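You operate a simulated robot arm through the tools that you are given. There is no shell and no other tool. Be economical: measure what you need, move in short steps, check, and stop when the job is done.

You are at the controls of a simulated robot arm. One attempt, no reset.

JOB
Put the cream tray's beige ball through the ball cleaner and return it.
Fine: shut the lid, turn the knob to DONE, open the lid wide and leave it; same well of the cream tray; clean no other ball.

It is judged by the outcome, as a careful person would: the job done as asked, and still so three seconds after it is handed in. It fails if anything else is knocked over, pushed out of place, dropped, spilled or broken. Lids that push on must go on centred and level and be pressed home; caps that screw on are set level and turned clockwise until they are tight.

ROBOT AND FRAMES
A 6-joint arm with a two-finger parallel gripper, fixed in place. Base frame: the origin is at the foot of the arm, x ahead of it, y to its left, z up. Units: m, degrees, N and s.
With the tool pointing down near the work surface it reaches from about 0.14 to 0.58 m from the base axis. Its first joint turns from -66.0 to 66.0 degrees. Payload 2.1 kg.
Tool frame: the origin (TCP) lies between the finger pads and is the grasp point; the fingertips stand 0.03 m ahead of it; z points along the fingers, y is the line along which they close. Largest opening 0.094 m; finger width 0.028, thickness 0.01; the body of the gripper, 0.05 by 0.096 m, starts 0.055 m behind the TCP.
Orientation is told as [roll, pitch, yaw] about the base's x, y, z axes, in that order, counted from this pose: with the fingers straight down and closing along the base's y, the tool's x points along the base's -x, its y along +y and its z along -z.

CONTROLS
- The arm moves only by the tool apply_moves. Its argument "commands" is a list that holds one entry, the list of rows, each a list of 7 numbers: the gripper command, from -1 (fully open) to 1 (shut), values between in proportion, then the shift along the tool's x, y, z in units of 30 mm (1.0 is 30 mm), then the turn, a rotation vector about the tool's x, y, z in units of 6 degrees (1.0 is 6 degrees). In form: [[[jaw, tx, ty, tz, rx, ry, rz], ...]]. A call has 1 to 10 rows; each row shifts and turns the commanded pose from where the row before left it, along the tool's axes as they then stand. A call with a number of a shift or a turn outside -1 to 1 is refused whole. Rows are played at 5 a second. More than 0.05 m and 8.6 degrees between two rows, or a gripper value outside its range, and nothing of the call is played. Where a pose cannot be reached the arm comes as near as it can. A force on the tool above 70 N (or 10 N above the force at the start of the call, whichever is more), or a blocked arm, ends the call early, and 0.2 s more pass. The fingers move at their own pace (about 0.072 m/s each) and stop on an object; they squeeze with about 31 N. The grip force told is the motor's: it shows also when the fingers shut on nothing. Time passes only in rows, and 0.2 s behind the last, so rows that do not move let the fingers close. The reply holds the time, the measured pose of the TCP, the force on the tool along the base axes, the opening and the grip force, in the units named above and with some noise, and new pictures: "views" is both (left out), scene, wrist or none.
- Cameras (640 x 400 px; columns grow to the right, rows downward): "scene" is fixed at [0.0663, -0.3813, 0.4884]; the picture's right is [0.66, -0.75, 0.00], its down [-0.41, -0.35, -0.84] and it looks along [0.64, 0.55, -0.54] (base axes); focal length 214 px, centre (320, 200). "wrist" rides on the gripper at [-0.037, 0, -0.058] in the tool frame; the picture's right is [0.00, -1.00, 0.00], its down [0.97, 0.00, -0.24] and it looks along [0.24, 0.00, 0.97] (tool axes); focal length 218 px, centre (320, 200). There is no depth. A picture from a camera that has moved, and an enlarged one, comes with that camera's place and axes in the base frame and with its lens.
- close_up(camera, box): a new picture of the part [left, top, right, bottom] of that camera's present view, enlarged. No time passes.
- finish_job(): hands the job in; it is judged then, once.

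Go step by step. Nothing tells you positions but the pictures and the camera data: compare them with the known pose of the tool, close in by small moves and look again before you grip or let go. The budget is 120 turns and 150 pictures, counting those below and the enlarged ones. Unless the task says otherwise, let go and move clear before handing in, and close with one line.

The tools are called after "Call:" as a command line: name --argument value ..., lists and objects as JSON in quotes. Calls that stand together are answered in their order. apply_moves: Moves the arm, as the interface text tells. Its arguments: {"type":"object","properties":{"commands":{"type":"array","items":{"type":"array","items":{"type":"array","items":{"type":"number"}}}},"views":{"type":"string","enum":["both","scene","wrist","none"]}},"required":["commands"]} The other tools are called the same way: close_up (camera, box) takes an enlarged picture of a part of a camera's view; finish_job () hands the job in.

At the start:

```text
time: 0.0
tool_pos: [0.2877, -0.1943, 0.4025]
ee_rot: [-0.1, 0.0, -0.1]
wrist_force: [0.4, 0.3, -0.2]
gripper_width: 0.0942
finger_force: 0.2
```

scene: 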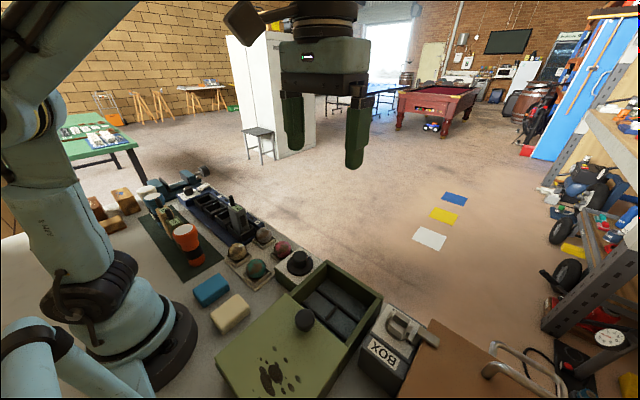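
wrist: 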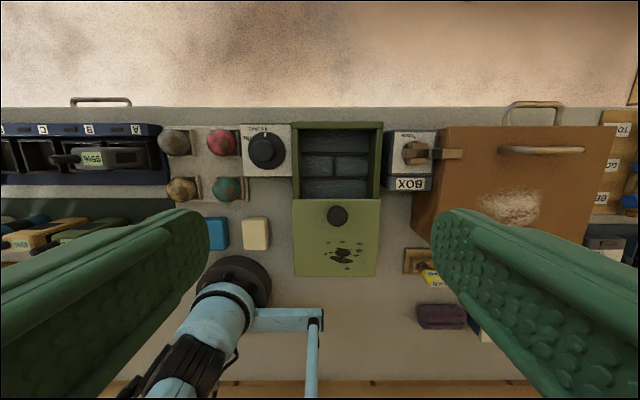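

I see a bench with several items: ball wells, a knob, a green box with a sliding lid. I'll look closer to identify the trays, the balls and the cleaner.

Call:
close_up --camera "wrist" --box '[150, 110, 310, 210]'

Call:
close_up --camera "scene" --box '[130, 160, 330, 285]'

Call:
close_up --camera "scene" --box '[200, 240, 480, 400]'

```text
4.00 times, centred on (230, 160) of wrist
camera zoom: at [0.3237, -0.1942, 0.4603], right [0.0, -1.0, 0.0], down [-0.97, 0.0, 0.24], along [-0.24, 0.0, -0.97], focal length 873 px, centre (680, 360)
```

zoom: 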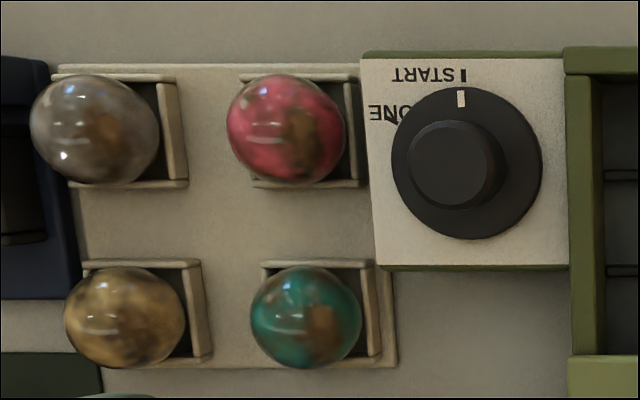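

```text
3.20 times, centred on (230, 222) of scene
camera zoom: at [0.0663, -0.3813, 0.4884], right [0.66, -0.75, 0.0], down [-0.41, -0.35, -0.84], along [0.64, 0.55, -0.54], focal length 686 px, centre (608, 128)
```

zoom: 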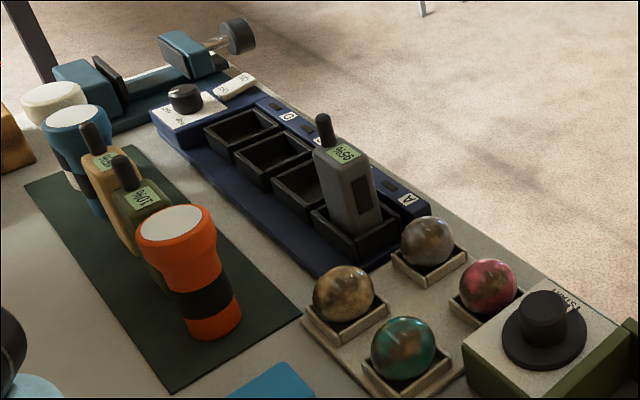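

```text
2.29 times, centred on (340, 320) of scene
camera zoom: at [0.0663, -0.3813, 0.4884], right [0.66, -0.75, 0.0], down [-0.41, -0.35, -0.84], along [0.64, 0.55, -0.54], focal length 490 px, centre (274, -74)
```

zoom: 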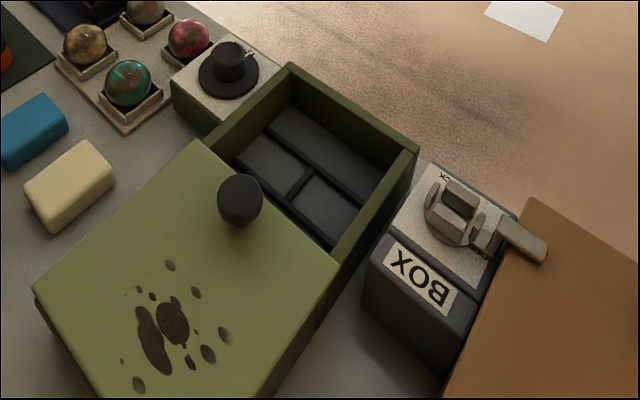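

The cream tray holds grey, pink, beige (tan) and teal balls. The green box with the sliding lid and the START/DONE knob looks like the cleaner, so I'll check the knob, the box and the other devices.

Call:
close_up --camera "wrist" --box '[230, 110, 450, 290]'

Call:
close_up --camera "wrist" --box '[0, 90, 240, 250]'

Call:
close_up --camera "wrist" --box '[380, 90, 640, 350]'

Call:
close_up --camera "wrist" --box '[235, 115, 305, 185]'

```text
2.22 times, centred on (340, 200) of wrist
camera zoom: at [0.3237, -0.1942, 0.4603], right [0.0, -1.0, 0.0], down [-0.97, 0.0, 0.24], along [-0.24, 0.0, -0.97], focal length 485 px, centre (276, 200)
```

zoom: 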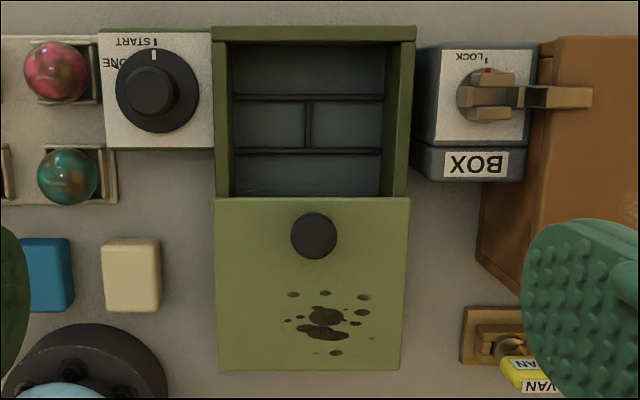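

```text
2.50 times, centred on (120, 170) of wrist
camera zoom: at [0.3237, -0.1942, 0.4603], right [0.0, -1.0, 0.0], down [-0.97, 0.0, 0.24], along [-0.24, 0.0, -0.97], focal length 546 px, centre (820, 275)
```

zoom: 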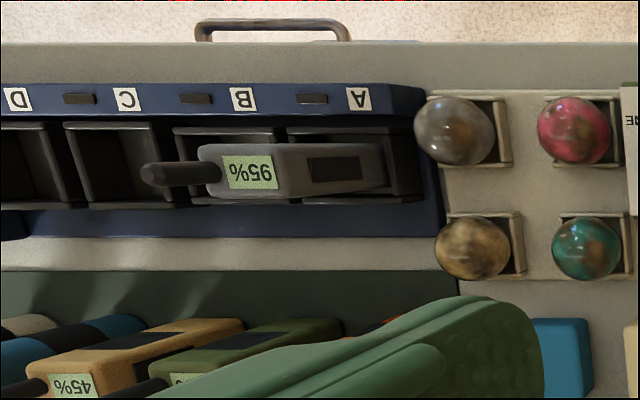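

```text
1.54 times, centred on (510, 220) of wrist
camera zoom: at [0.3237, -0.1942, 0.4603], right [0.0, -1.0, 0.0], down [-0.97, 0.0, 0.24], along [-0.24, 0.0, -0.97], focal length 336 px, centre (28, 169)
```

zoom: 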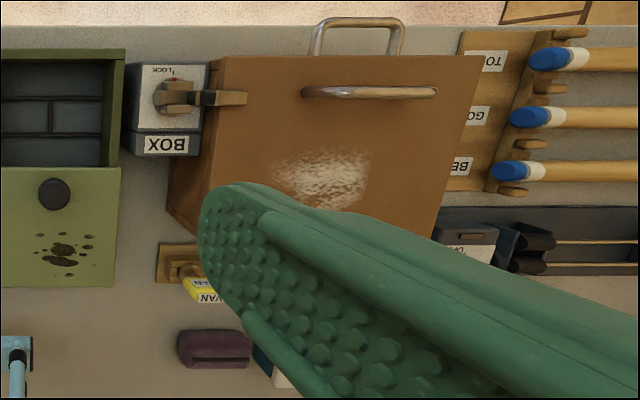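

```text
5.71 times, centred on (270, 150) of wrist
camera zoom: at [0.3237, -0.1942, 0.4603], right [0.0, -1.0, 0.0], down [-0.97, 0.0, 0.24], along [-0.24, 0.0, -0.97], focal length 1247 px, centre (606, 486)
```

zoom: 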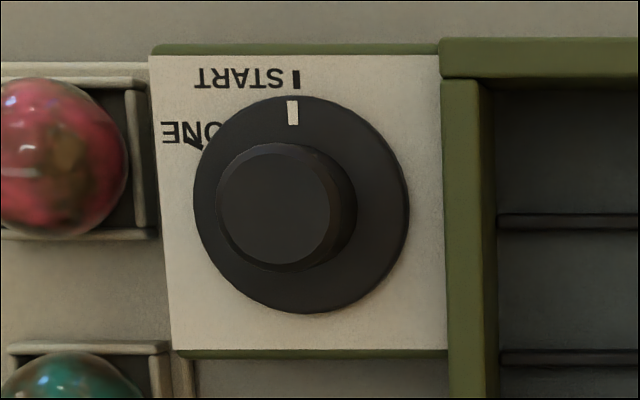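

The green box is the cleaner: its lid is a sliding plate, now open, and the knob points to START. The beige ball is at about (0.24, 0.085, 0.03). I'll move above it for a closer look.

Call:
apply_moves --commands '[[[-1, 0.16, 0.93, 0.5, 0, 0, 0], [-1, 0.16, 0.93, 0.5, 0, 0, 0], [-1, 0.16, 0.93, 0.5, 0, 0, 0], [-1, 0.16, 0.93, 0.5, 0, 0, 0], [-1, 0.16, 0.93, 0.5, 0, 0, 0], [-1, 0.16, 0.93, 0.5, 0, 0, 0], [-1, 0.16, 0.93, 0.5, 0, 0, 0], [-1, 0.16, 0.93, 0.5, 0, 0, 0], [-1, 0.16, 0.93, 0.5, 0, 0, 0], [-1, 0.16, 0.93, 0.5, 0, 0, 0]]]'

```text
time: 2.2
tool_pos: [0.2387, 0.0839, 0.251]
ee_rot: [-0.1, 0.0, 0.0]
wrist_force: [1.2, 0.3, 1.1]
gripper_width: 0.0941
finger_force: 0.0
camera wrist: at [0.2753, 0.085, 0.3087], right [0.0, -1.0, 0.0], down [-0.97, 0.0, 0.24], along [-0.24, 0.0, -0.97], focal length 218 px, centre (320, 200)
```

scene: 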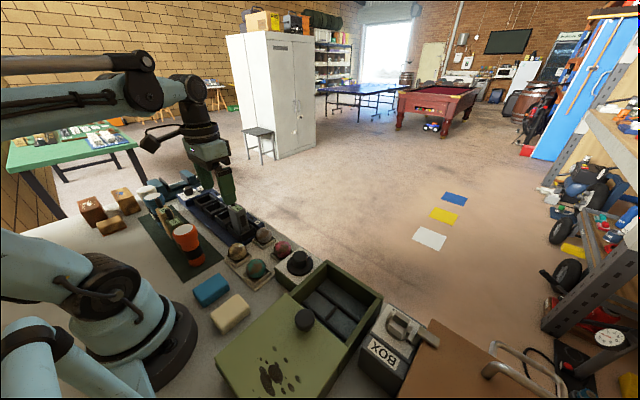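
wrist: 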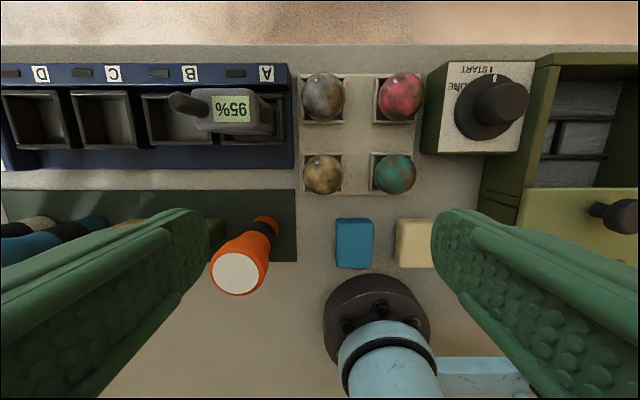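

Call:
close_up --camera "wrist" --box '[280, 60, 440, 220]'

Call:
close_up --camera "scene" --box '[210, 210, 310, 290]'

Call:
close_up --camera "wrist" --box '[420, 40, 640, 240]'

```text
2.50 times, centred on (360, 140) of wrist
camera zoom: at [0.2753, 0.085, 0.3087], right [0.0, -1.0, 0.0], down [-0.97, 0.0, 0.24], along [-0.24, 0.0, -0.97], focal length 546 px, centre (220, 350)
```

zoom: 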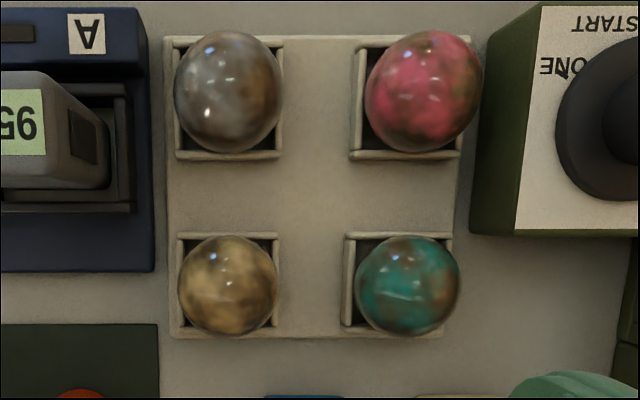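

```text
5.00 times, centred on (260, 250) of scene
camera zoom: at [0.0663, -0.3813, 0.4884], right [0.66, -0.75, 0.0], down [-0.41, -0.35, -0.84], along [0.64, 0.55, -0.54], focal length 1072 px, centre (620, -50)
```

zoom: 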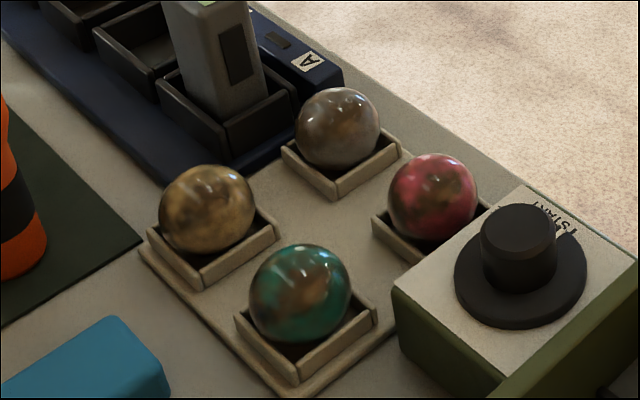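

```text
2.00 times, centred on (530, 140) of wrist
camera zoom: at [0.2753, 0.085, 0.3087], right [0.0, -1.0, 0.0], down [-0.97, 0.0, 0.24], along [-0.24, 0.0, -0.97], focal length 436 px, centre (-100, 320)
```

zoom: 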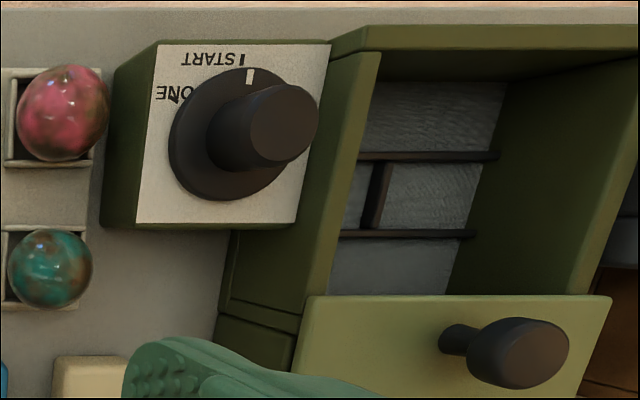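

The ball's centre is at about (0.241, 0.080, 0.037) in a low-rimmed well. I'll narrow the jaws to about 68 mm and come down to just above it.

Call:
apply_moves --commands '[[[-0.45, -0.08, -0.13, 0.0, 0, 0, 0], [-0.45, 0, 0, 1, 0, 0, 0], [-0.45, 0, 0, 1, 0, 0, 0], [-0.45, 0, 0, 1, 0, 0, 0], [-0.45, 0, 0, 1, 0, 0, 0], [-0.45, 0, 0, 0.8, 0, 0, 0], [-0.45, 0, 0, 0.5, 0, 0, 0]]]'

Call:
close_up --camera "scene" --box '[190, 200, 310, 290]'

```text
time: 3.8
tool_pos: [0.2417, 0.0795, 0.0936]
ee_rot: [-0.1, 0.0, 0.0]
wrist_force: [0.8, 0.2, 0.0]
gripper_width: 0.0681
finger_force: 0.1
camera wrist: at [0.2782, 0.0801, 0.15], right [0.0, -1.0, 0.0], down [-0.97, 0.0, 0.24], along [-0.24, 0.0, -0.97], focal length 218 px, centre (320, 200)
```

scene: 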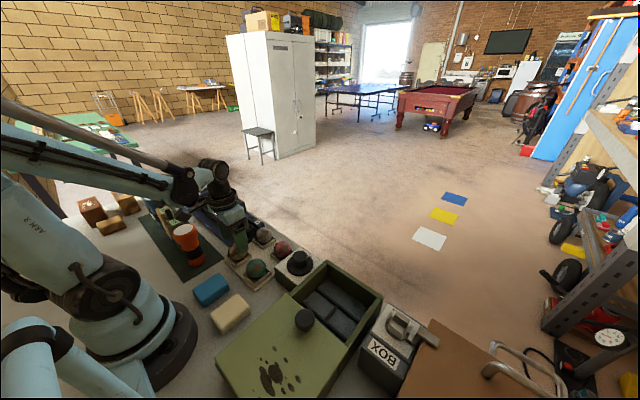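
wrist: 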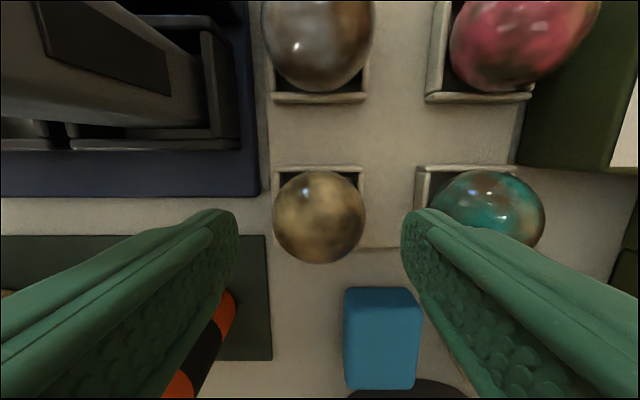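

```text
4.44 times, centred on (250, 245) of scene
camera zoom: at [0.0663, -0.3813, 0.4884], right [0.66, -0.75, 0.0], down [-0.41, -0.35, -0.84], along [0.64, 0.55, -0.54], focal length 953 px, centre (631, 0)
```

zoom: 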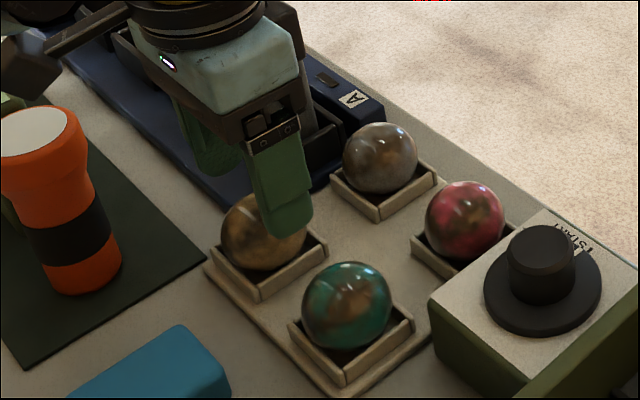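

The tool is lined up on the beige ball to within 1 mm. I'll lower to about z = 0.062 so the tips stay above the well rim.

Call:
apply_moves --commands '[[[-0.45, 0, 0, 0.5, 0, 0, 0], [-0.45, 0, 0, 0.5, 0, 0, 0], [-0.45, 0, 0, 0.0, 0, 0, 0]]]' --views "wrist"

Call:
close_up --camera "scene" --box '[210, 220, 290, 280]'

```text
time: 4.6
tool_pos: [0.2418, 0.0796, 0.0628]
ee_rot: [-0.1, 0.0, -0.1]
wrist_force: [-1.0, 0.1, 0.7]
gripper_width: 0.0684
finger_force: 0.0
camera wrist: at [0.2787, 0.0802, 0.1203], right [0.0, -1.0, 0.0], down [-0.97, 0.0, 0.24], along [-0.24, 0.0, -0.97], focal length 218 px, centre (320, 200)
```

wrist: 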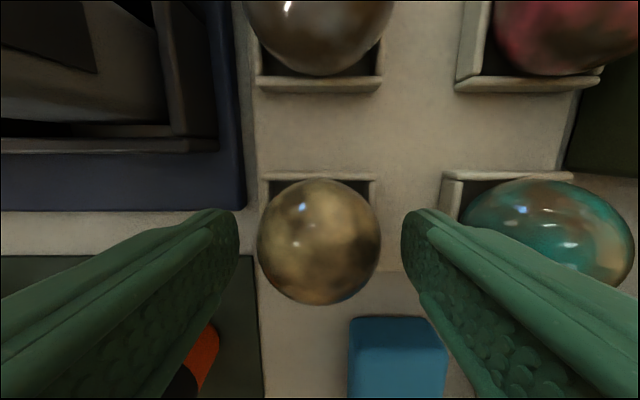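

```text
6.67 times, centred on (250, 250) of scene
camera zoom: at [0.0663, -0.3813, 0.4884], right [0.66, -0.75, 0.0], down [-0.41, -0.35, -0.84], along [0.64, 0.55, -0.54], focal length 1430 px, centre (787, -133)
```

zoom: 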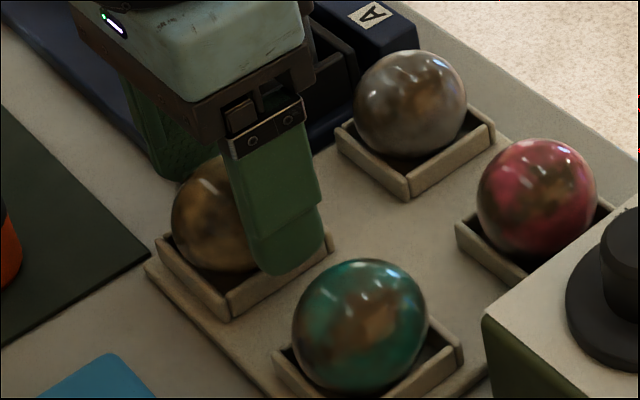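

Call:
apply_moves --commands '[[[-0.45, 0.03, 0.01, 0.1, 0, 0, 0], [-0.45, 0, 0, 0, 0, 0, 0], [1, 0, 0, 0, 0, 0, 0], [1, 0, 0, 0, 0, 0, 0], [1, 0, 0, 0, 0, 0, 0]]]' --views "wrist"

```text
time: 5.8
tool_pos: [0.2413, 0.0788, 0.0593]
ee_rot: [-0.2, 0.0, -0.1]
wrist_force: [-0.7, 1.0, 0.9]
gripper_width: 0.0508
finger_force: 31.0
camera wrist: at [0.2777, 0.0806, 0.1178], right [0.0, -1.0, 0.0], down [-0.97, 0.0, 0.24], along [-0.24, 0.0, -0.97], focal length 218 px, centre (320, 200)
```

wrist: 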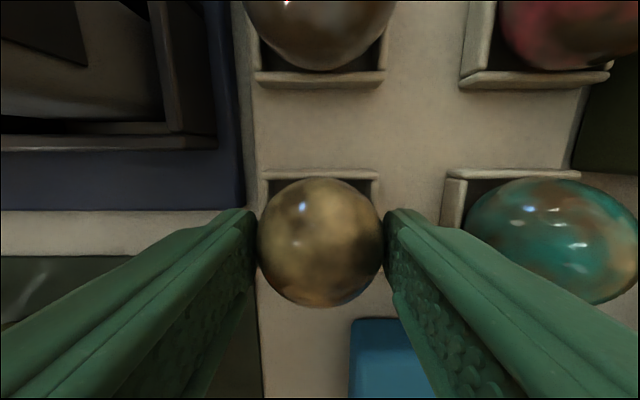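

The ball is gripped at 51 mm. I'll lift straight up.

Call:
apply_moves --commands '[[[1, 0, 0, -0.4, 0, 0, 0], [1, 0, 0, -0.8, 0, 0, 0], [1, 0, 0, -1, 0, 0, 0], [1, 0, 0, -1, 0, 0, 0], [1, 0, 0, -1, 0, 0, 0], [1, 0, 0, -1, 0, 0, 0], [1, 0, 0, -1, 0, 0, 0]]]' --views "both"

```text
time: 7.4
tool_pos: [0.2409, 0.0807, 0.2452]
ee_rot: [-0.1, 0.0, -0.2]
wrist_force: [-0.2, 0.3, -2.0]
gripper_width: 0.0507
finger_force: 30.6
camera wrist: at [0.2774, 0.0801, 0.3038], right [0.0, -1.0, 0.0], down [-0.97, 0.0, 0.24], along [-0.24, 0.0, -0.97], focal length 218 px, centre (320, 200)
```

scene: 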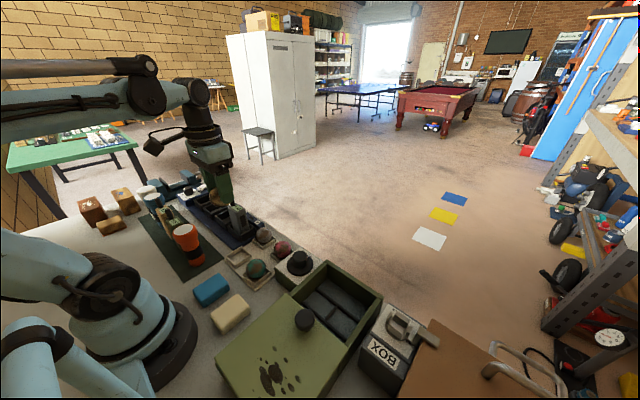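
wrist: 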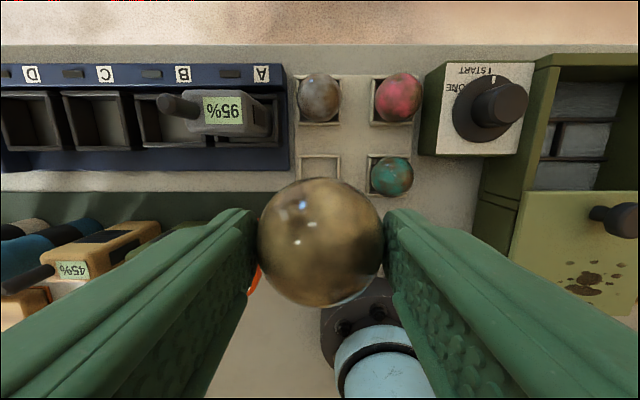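

The cleaner's cavity spans about x 0.23–0.35, y −0.284 to −0.16, with its rim near z 0.062. I'll carry the ball over it.

Call:
apply_moves --commands '[[[1, -0.16, -1, 0, 0, 0, 0], [1, -0.16, -1, 0, 0, 0, 0], [1, -0.16, -1, 0, 0, 0, 0], [1, -0.16, -1, 0, 0, 0, 0], [1, -0.16, -1, 0, 0, 0, 0], [1, -0.16, -1, 0, 0, 0, 0], [1, -0.16, -1, 0, 0, 0, 0], [1, -0.16, -1, 0, 0, 0, 0], [1, -0.16, -1, 0, 0, 0, 0], [1, -0.16, -1, 0, 0, 0, 0]]]' --views "wrist"

Call:
close_up --camera "wrist" --box '[200, 60, 440, 210]'

Call:
close_up --camera "scene" --box '[260, 240, 400, 360]'

```text
time: 9.6
tool_pos: [0.2896, -0.2203, 0.2472]
ee_rot: [-0.2, 0.0, 0.0]
wrist_force: [-0.2, 0.1, -1.0]
gripper_width: 0.0504
finger_force: 31.0
camera wrist: at [0.3259, -0.22, 0.3051], right [0.0, -1.0, 0.0], down [-0.97, 0.0, 0.24], along [-0.24, 0.0, -0.97], focal length 218 px, centre (320, 200)
```

wrist: 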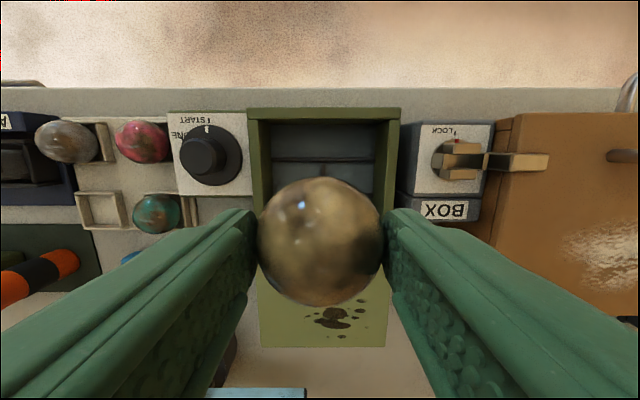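

```text
2.67 times, centred on (320, 135) of wrist
camera zoom: at [0.3259, -0.22, 0.3051], right [0.0, -1.0, 0.0], down [-0.97, 0.0, 0.24], along [-0.24, 0.0, -0.97], focal length 582 px, centre (320, 373)
```

zoom: 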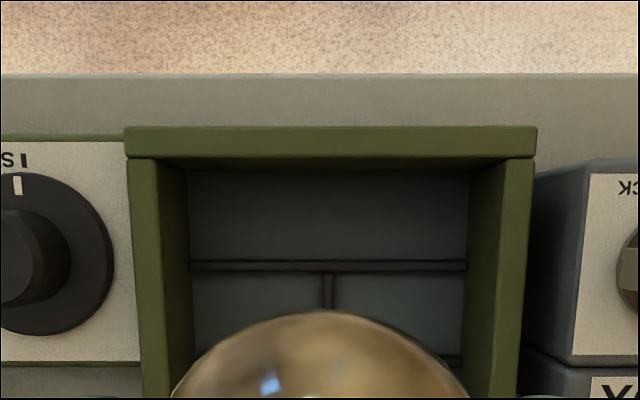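

```text
3.33 times, centred on (330, 300) of scene
camera zoom: at [0.0663, -0.3813, 0.4884], right [0.66, -0.75, 0.0], down [-0.41, -0.35, -0.84], along [0.64, 0.55, -0.54], focal length 715 px, centre (287, -133)
```

zoom: 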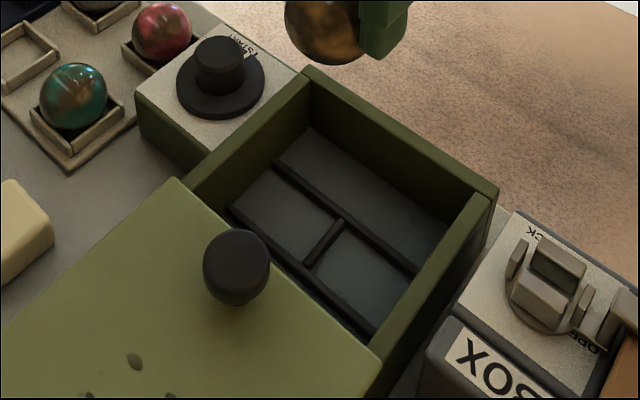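

The cavity floor is at about z 0.01, with low rails forming cells. I'll aim for the middle left cell at about (0.285, −0.20), coming down to just over the rim first.

Call:
apply_moves --commands '[[[1, 0.15, 0.67, 0.5, 0, 0, 0], [1, 0, 0, 1, 0, 0, 0], [1, 0, 0, 1, 0, 0, 0], [1, 0, 0, 1, 0, 0, 0], [1, 0, 0, 0.9, 0, 0, 0], [1, 0, 0, 0, 0, 0, 0]]]' --views "wrist"

Call:
close_up --camera "scene" --box '[260, 230, 400, 350]'

```text
time: 11.0
tool_pos: [0.2839, -0.1992, 0.1137]
ee_rot: [-0.1, 0.1, -0.1]
wrist_force: [0.2, -0.3, -1.2]
gripper_width: 0.0508
finger_force: 31.3
camera wrist: at [0.3203, -0.1987, 0.1715], right [0.0, -1.0, 0.0], down [-0.97, 0.0, 0.24], along [-0.24, 0.0, -0.97], focal length 218 px, centre (320, 200)
```

wrist: 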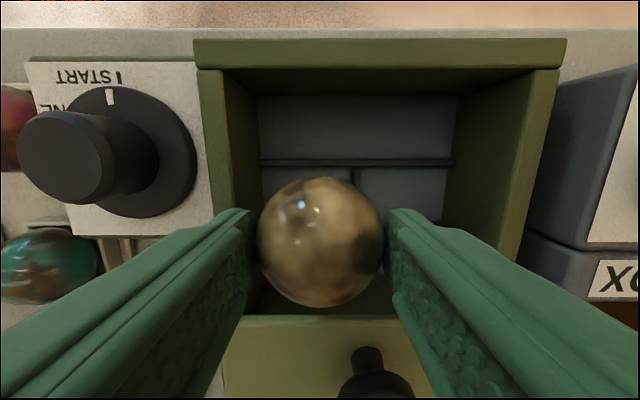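

```text
3.33 times, centred on (330, 290) of scene
camera zoom: at [0.0663, -0.3813, 0.4884], right [0.66, -0.75, 0.0], down [-0.41, -0.35, -0.84], along [0.64, 0.55, -0.54], focal length 715 px, centre (287, -100)
```

zoom: 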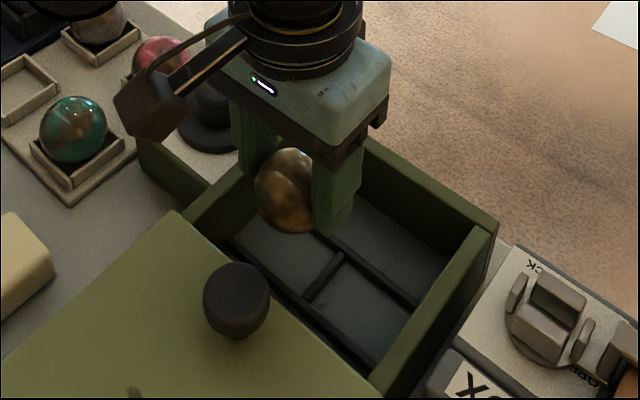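

Call:
apply_moves --commands '[[[1, 0, 0, 0.6, 0, 0, 0], [1, 0, 0, 0.6, 0, 0, 0], [1, 0, 0, 0.5, 0, 0, 0], [1, 0, 0, 0, 0, 0, 0]]]' --views "wrist"

Call:
close_up --camera "scene" --box '[260, 230, 400, 350]'

```text
time: 12.0
tool_pos: [0.2839, -0.2001, 0.0637]
ee_rot: [-0.1, -0.1, -0.1]
wrist_force: [-1.0, 1.4, 26.3]
gripper_width: 0.0507
finger_force: 30.6
camera wrist: at [0.3208, -0.1989, 0.1215], right [0.0, -1.0, 0.0], down [-0.97, 0.0, 0.24], along [-0.24, 0.0, -0.97], focal length 218 px, centre (320, 200)
```

wrist: 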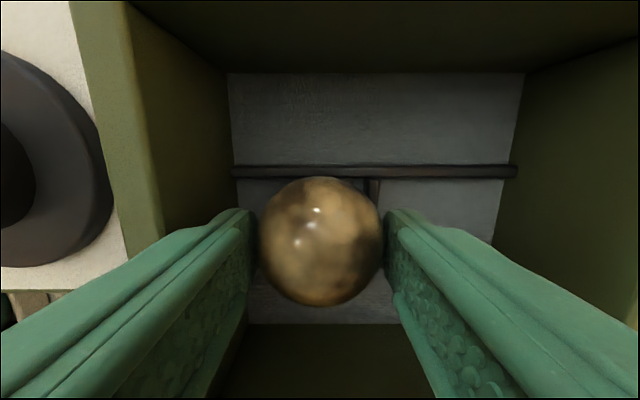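

```text
3.33 times, centred on (330, 290) of scene
camera zoom: at [0.0663, -0.3812, 0.4884], right [0.66, -0.75, 0.0], down [-0.41, -0.35, -0.84], along [0.64, 0.55, -0.54], focal length 715 px, centre (287, -100)
```

zoom: 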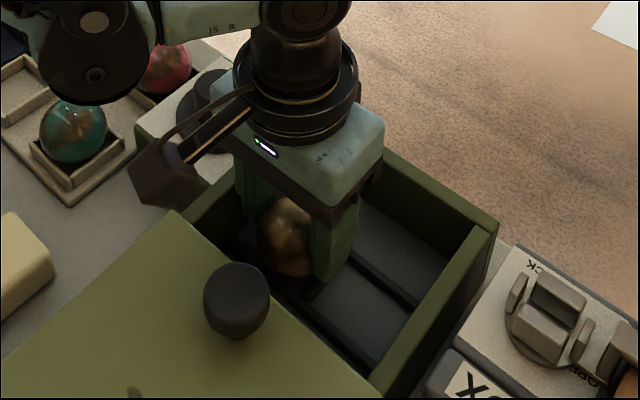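

The ball is touching down (26 N at z 0.064). I'll ease up a touch and release with a small opening.

Call:
apply_moves --commands '[[[1, 0, 0, -0.07, 0, 0, 0], [0.0, 0, 0, 0, 0, 0, 0], [-0.3, 0, 0, 0, 0, 0, 0], [-0.3, 0, 0, 0, 0, 0, 0]]]' --views "wrist"

```text
time: 13.0
tool_pos: [0.284, -0.2006, 0.0651]
ee_rot: [-0.2, 0.1, -0.2]
wrist_force: [0.5, -7.5, -3.8]
gripper_width: 0.0565
finger_force: 0.0
camera wrist: at [0.3205, -0.1995, 0.123], right [0.0, -1.0, 0.0], down [-0.97, 0.0, 0.24], along [-0.24, 0.0, -0.97], focal length 218 px, centre (320, 200)
```

wrist: 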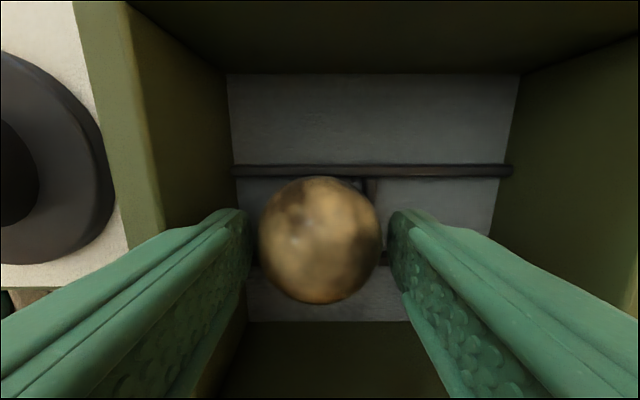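

The left finger is grazing the wall, so I'll back off a little in y and lift clear.

Call:
apply_moves --commands '[[[-0.2, 0, -0.05, 0, 0, 0, 0], [-0.2, 0, 0, -0.4, 0, 0, 0], [-0.2, 0, 0, -0.8, 0, 0, 0], [-0.2, 0, 0, -1, 0, 0, 0], [-0.2, 0, 0, -1, 0, 0, 0], [-0.2, 0, 0, -1, 0, 0, 0], [-0.2, 0, 0, -1, 0, 0, 0]]]' --views "both"

Call:
close_up --camera "scene" --box '[200, 230, 410, 400]'

Call:
close_up --camera "wrist" --box '[150, 80, 430, 320]'

```text
time: 14.6
tool_pos: [0.2836, -0.2009, 0.2218]
ee_rot: [-0.1, 0.0, -0.1]
wrist_force: [0.6, 0.3, 0.4]
gripper_width: 0.0566
finger_force: 0.2
camera wrist: at [0.3211, -0.2007, 0.28], right [0.0, -1.0, 0.0], down [-0.97, 0.0, 0.24], along [-0.24, 0.0, -0.97], focal length 218 px, centre (320, 200)
```

scene: 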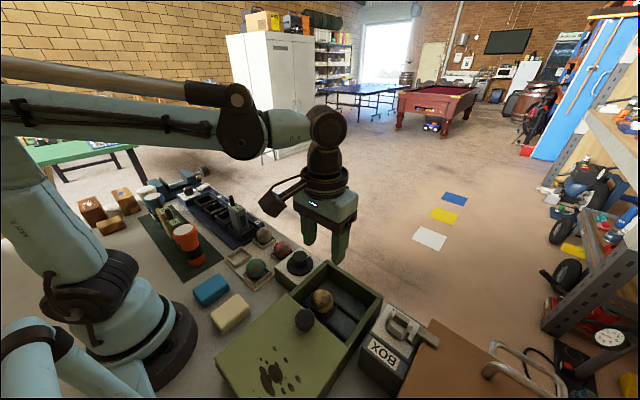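
wrist: 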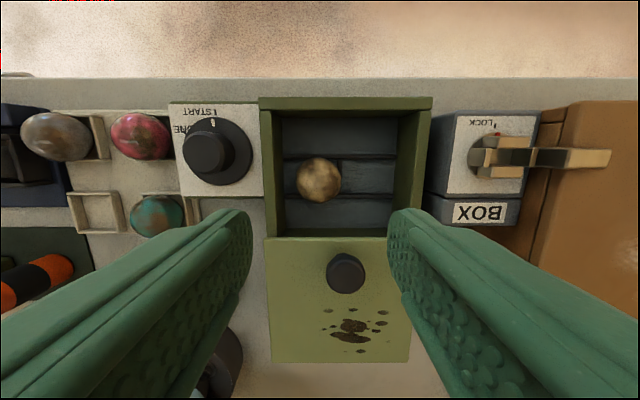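

```text
2.35 times, centred on (305, 315) of scene
camera zoom: at [0.0663, -0.3813, 0.4884], right [0.66, -0.75, 0.0], down [-0.41, -0.35, -0.84], along [0.64, 0.55, -0.54], focal length 505 px, centre (355, -71)
```

zoom: 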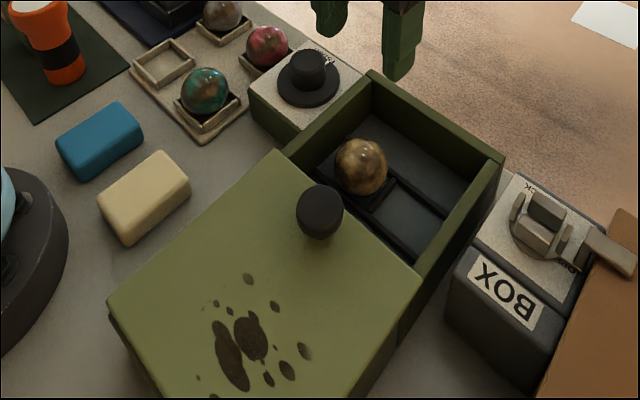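

```text
1.67 times, centred on (290, 200) of wrist
camera zoom: at [0.3211, -0.2007, 0.28], right [0.0, -1.0, 0.0], down [-0.97, 0.0, 0.24], along [-0.24, 0.0, -0.97], focal length 364 px, centre (370, 200)
```

zoom: 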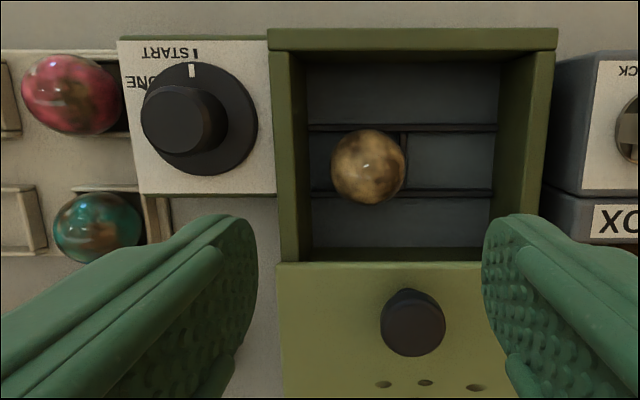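

The ball sits in the left middle cell. The lid's knob head is at about (0.207, −0.224, 0.10), so I'll go over it and take it to slide the lid shut (+x).

Call:
apply_moves --commands '[[[-0.4, 0.85, -0.26, 0, 0, 0, 0], [-0.4, 0.85, -0.26, 0, 0, 0, 0], [-0.4, 0.85, -0.25, 0, 0, 0, 0], [-0.4, 0, 0, 0.7, 0, 0, 0], [-0.4, 0, 0, 0.7, 0, 0, 0], [-0.4, 0, 0, 0, 0, 0, 0]]]' --views "wrist"

Call:
close_up --camera "scene" --box '[200, 230, 410, 400]'

```text
time: 16.0
tool_pos: [0.2088, -0.2246, 0.1784]
ee_rot: [-0.1, 0.0, -0.1]
wrist_force: [0.6, 1.3, -0.3]
gripper_width: 0.0657
finger_force: 0.0
camera wrist: at [0.2444, -0.2236, 0.2369], right [0.0, -1.0, 0.0], down [-0.97, 0.0, 0.24], along [-0.24, 0.0, -0.97], focal length 218 px, centre (320, 200)
```

wrist: 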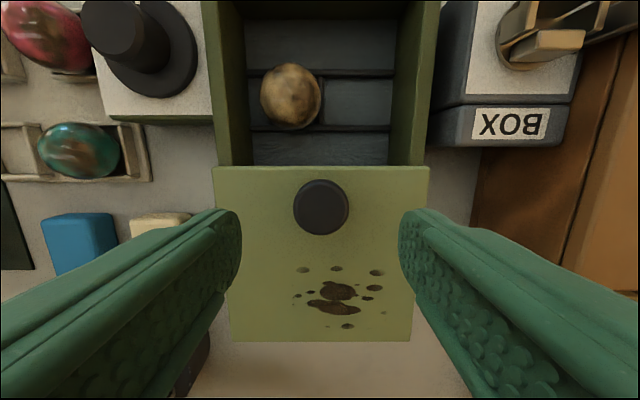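

```text
2.35 times, centred on (305, 315) of scene
camera zoom: at [0.0663, -0.3813, 0.4884], right [0.66, -0.75, 0.0], down [-0.41, -0.35, -0.84], along [0.64, 0.55, -0.54], focal length 505 px, centre (355, -71)
```

zoom: 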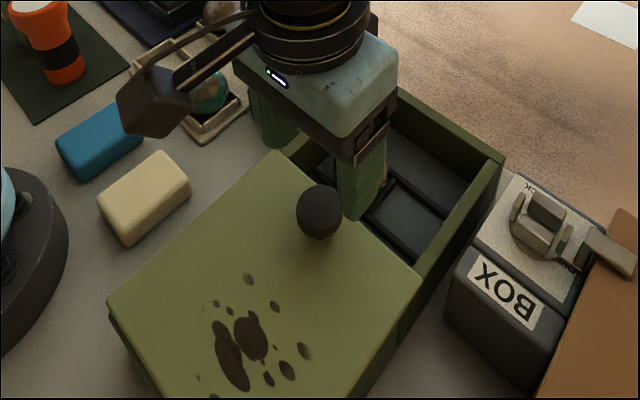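

Call:
apply_moves --commands '[[[-0.4, 0.1, 0, 0.8, 0, 0, 0], [-0.4, 0, 0, 0.8, 0, 0, 0], [-0.4, 0, 0, 0.7, 0, 0, 0], [-0.4, 0, 0, 0, 0, 0, 0]]]' --views "wrist"

Call:
close_up --camera "scene" --box '[240, 250, 380, 370]'

```text
time: 17.0
tool_pos: [0.2044, -0.2252, 0.1106]
ee_rot: [-0.1, 0.0, -0.1]
wrist_force: [0.0, 0.2, 1.6]
gripper_width: 0.0656
finger_force: 0.0
camera wrist: at [0.2412, -0.2242, 0.1682], right [0.0, -1.0, 0.0], down [-0.97, 0.0, 0.24], along [-0.24, 0.0, -0.97], focal length 218 px, centre (320, 200)
```

wrist: 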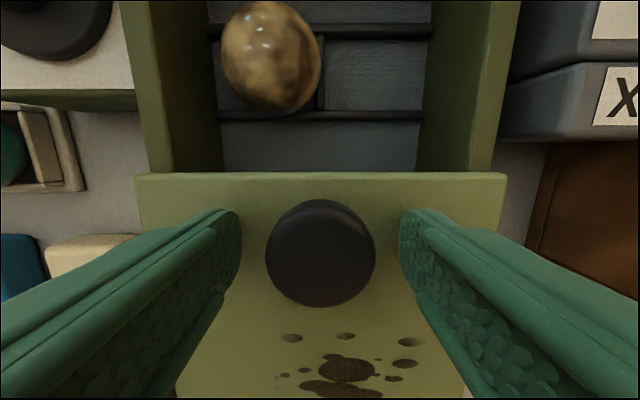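

```text
3.33 times, centred on (310, 310) of scene
camera zoom: at [0.0663, -0.3813, 0.4884], right [0.66, -0.75, 0.0], down [-0.41, -0.35, -0.84], along [0.64, 0.55, -0.54], focal length 715 px, centre (353, -167)
```

zoom: 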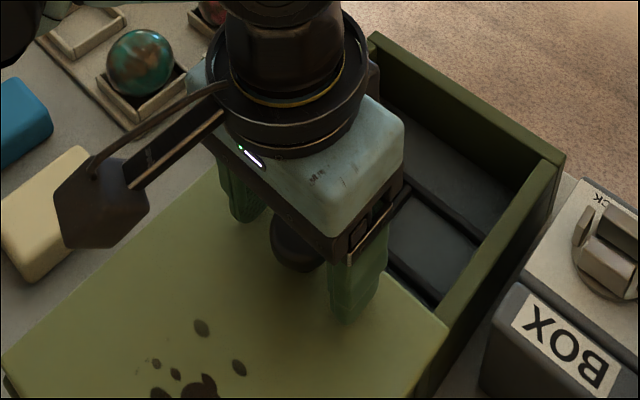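

The knob is centred between the fingers. I'll lower 3 mm, close on it, then nudge the lid forward.

Call:
apply_moves --commands '[[[-0.4, -0.08, 0.02, 0.1, 0, 0, 0], [1, 0, 0, 0, 0, 0, 0], [1, 0, 0, 0, 0, 0, 0], [1, 0, 0, 0, 0, 0, 0], [1, -0.2, 0, 0, 0, 0, 0], [1, -0.3, 0, 0, 0, 0, 0], [1, 0, 0, 0, 0, 0, 0]]]' --views "both"

```text
time: 18.6
tool_pos: [0.2229, -0.2249, 0.1082]
ee_rot: [-0.3, 0.0, -0.1]
wrist_force: [-0.8, -26.1, -32.9]
gripper_width: 0.0353
finger_force: 45.3
camera wrist: at [0.2586, -0.2241, 0.1653], right [0.0, -1.0, 0.01], down [-0.97, 0.0, 0.24], along [-0.24, 0.0, -0.97], focal length 218 px, centre (320, 200)
```

scene: 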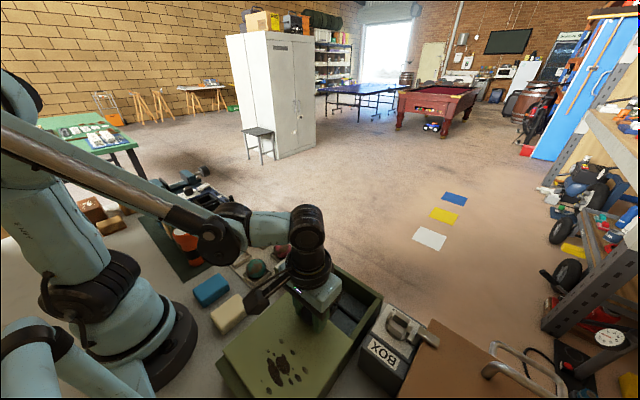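
wrist: 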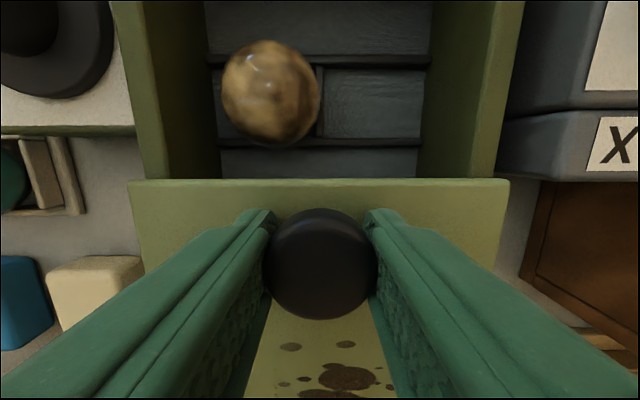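

The lid slides, but there is side load from slight misalignment. I'll relax by 1 mm in −y and down, then continue.

Call:
apply_moves --commands '[[[1, 0, -0.03, 0.03, 0, 0, 0], [1, 0, 0, 0, 0, 0, 0]]]' --views "none"

```text
time: 19.2
tool_pos: [0.2226, -0.225, 0.1085]
ee_rot: [-0.1, 0.0, -0.1]
wrist_force: [0.4, -14.4, 21.1]
gripper_width: 0.0347
finger_force: 44.9
```

Call:
apply_moves --commands '[[[1, 0, -0.03, -0.012, 0, 0, 0], [1, -0.3, 0, 0, 0, 0, 0], [1, -0.5, 0, 0, 0, 0, 0], [1, -0.5, 0, 0, 0, 0, 0], [1, 0, 0, 0, 0, 0, 0]]]' --views "wrist"

```text
time: 20.4
tool_pos: [0.2622, -0.2254, 0.1072]
ee_rot: [0.0, 0.0, 0.1]
wrist_force: [1.0, 2.9, 30.9]
gripper_width: 0.035
finger_force: 44.8
camera wrist: at [0.2985, -0.2245, 0.1652], right [0.0, -1.0, 0.0], down [-0.97, 0.0, 0.24], along [-0.24, 0.0, -0.97], focal length 218 px, centre (320, 200)
```

wrist: 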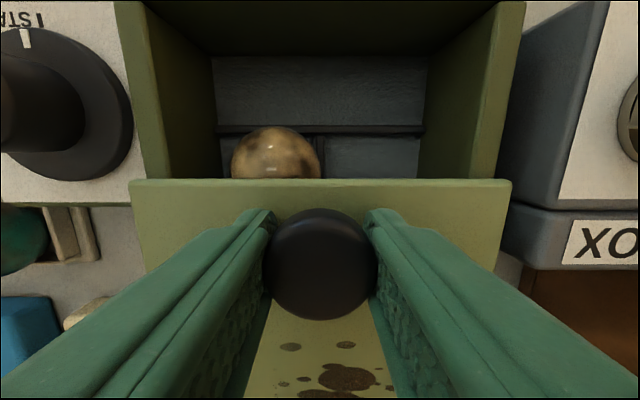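

Call:
apply_moves --commands '[[[1, 0, 0, -0.015, 0, 0, 0], [1, -0.5, 0, 0, 0, 0, 0], [1, -0.5, 0, 0, 0, 0, 0], [1, -0.5, 0, 0, 0, 0, 0], [1, -0.5, 0, 0, 0, 0, 0], [1, 0, 0, 0, 0, 0, 0]]]' --views "both"

```text
time: 21.8
tool_pos: [0.3207, -0.2238, 0.1077]
ee_rot: [0.1, 0.0, 0.0]
wrist_force: [0.5, 18.6, 2.0]
gripper_width: 0.035
finger_force: 44.6
camera wrist: at [0.358, -0.2246, 0.1652], right [0.0, -1.0, 0.0], down [-0.97, 0.0, 0.24], along [-0.24, 0.0, -0.97], focal length 218 px, centre (320, 200)
```

scene: 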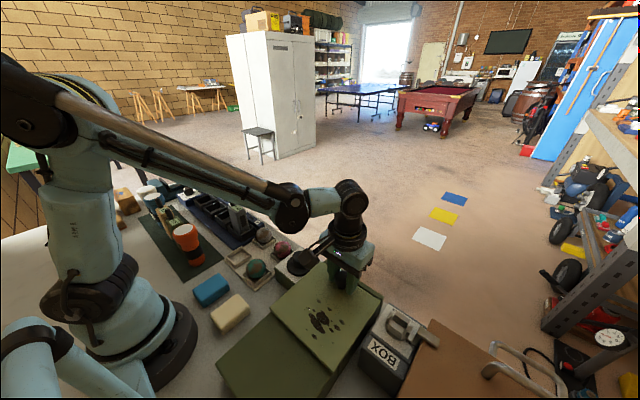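
wrist: 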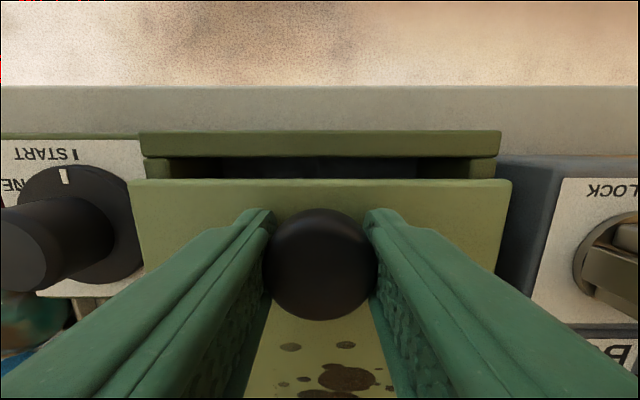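

Nearly shut. I'll go on in small steps until it meets its stop.

Call:
apply_moves --commands '[[[1, 0, 0.02, 0, 0, 0, 0], [1, -0.25, 0, 0, 0, 0, 0], [1, -0.25, 0, 0, 0, 0, 0], [1, 0, 0, 0, 0, 0, 0]]]' --views "wrist"

```text
time: 22.8
tool_pos: [0.3361, -0.2252, 0.1084]
ee_rot: [-0.2, 0.0, 0.0]
wrist_force: [1.2, 11.6, -7.2]
gripper_width: 0.0352
finger_force: 45.4
camera wrist: at [0.3732, -0.2244, 0.1652], right [0.0, -1.0, 0.0], down [-0.97, 0.0, 0.24], along [-0.24, 0.0, -0.97], focal length 218 px, centre (320, 200)
```

wrist: 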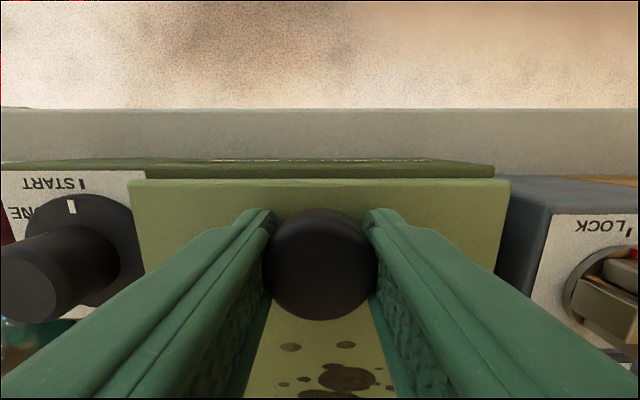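

Call:
apply_moves --commands '[[[1, -0.15, 0, 0, 0, 0, 0], [1, -0.15, 0, 0, 0, 0, 0], [1, 0, 0, 0, 0, 0, 0]]]' --views "wrist"

```text
time: 23.6
tool_pos: [0.3416, -0.2262, 0.1077]
ee_rot: [-0.1, 0.5, -0.2]
wrist_force: [-31.9, 10.6, -7.1]
gripper_width: 0.0351
finger_force: 45.5
camera wrist: at [0.3798, -0.2246, 0.1649], right [0.0, -1.0, 0.0], down [-0.97, 0.0, 0.25], along [-0.25, 0.0, -0.97], focal length 218 px, centre (320, 200)
```

wrist: 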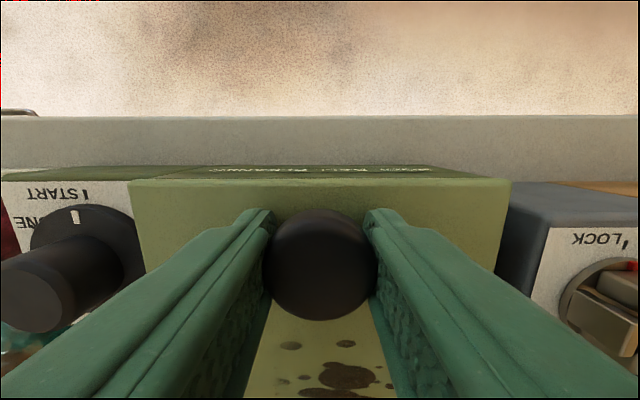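

The lid has hit its stop at x ≈ 0.342, so it is shut. I'll release and rise, then look at the knob.

Call:
apply_moves --commands '[[[1, 0.08, 0, 0, 0, 0, 0], [-0.3, 0, 0, 0, 0, 0, 0], [-0.3, 0, 0, 0, 0, 0, 0], [-0.3, 0, 0, -0.7, 0, 0, 0], [-0.3, 0, 0, -1, 0, 0, 0], [-0.3, 0, 0, -1, 0, 0, 0], [-0.3, 0.3, 0.5, -0.7, 0, 0, 0], [-0.3, 0.4, 1, 0, 0, 0, 0], [-0.3, 0.4, 1, 0, 0, 0, 0]]]' --views "both"

Call:
close_up --camera "wrist" --box '[200, 60, 480, 260]'

Call:
close_up --camera "scene" --box '[240, 230, 410, 390]'

```text
time: 25.6
tool_pos: [0.3102, -0.149, 0.2096]
ee_rot: [-0.1, -0.1, 0.0]
wrist_force: [0.6, -0.3, 0.2]
gripper_width: 0.0611
finger_force: 0.1
camera wrist: at [0.3468, -0.1488, 0.2673], right [0.0, -1.0, 0.0], down [-0.97, 0.0, 0.24], along [-0.24, 0.0, -0.97], focal length 218 px, centre (320, 200)
```

scene: 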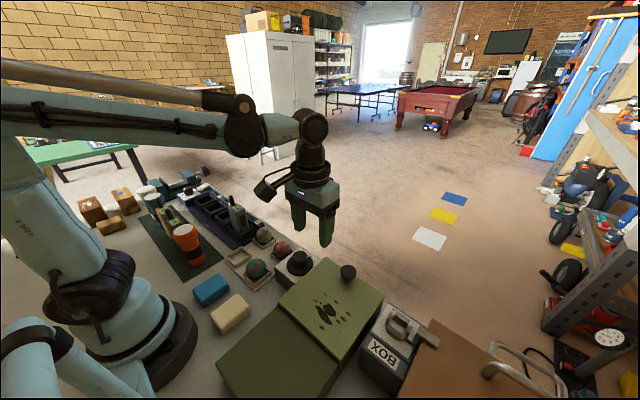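
wrist: 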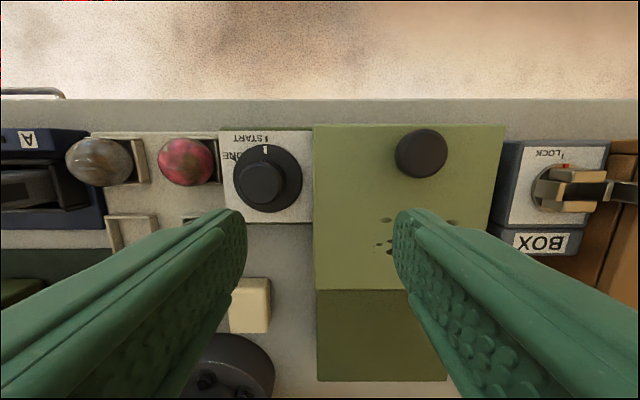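

```text
2.00 times, centred on (340, 160) of wrist
camera zoom: at [0.3468, -0.1488, 0.2673], right [0.0, -1.0, 0.0], down [-0.97, 0.0, 0.24], along [-0.24, 0.0, -0.97], focal length 436 px, centre (280, 280)
```

zoom: 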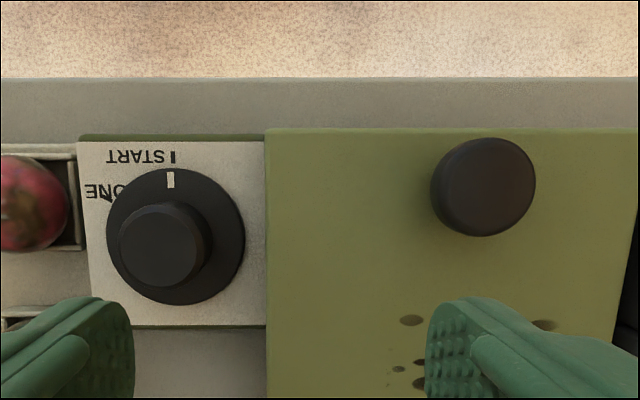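

```text
2.50 times, centred on (325, 310) of scene
camera zoom: at [0.0663, -0.3813, 0.4884], right [0.66, -0.75, 0.0], down [-0.41, -0.35, -0.84], along [0.64, 0.55, -0.54], focal length 536 px, centre (308, -75)
```

zoom: 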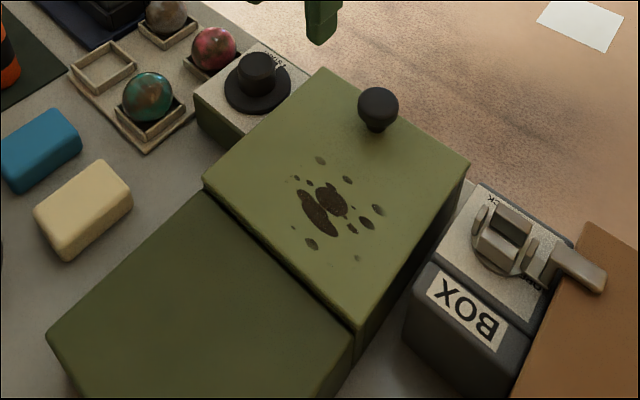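

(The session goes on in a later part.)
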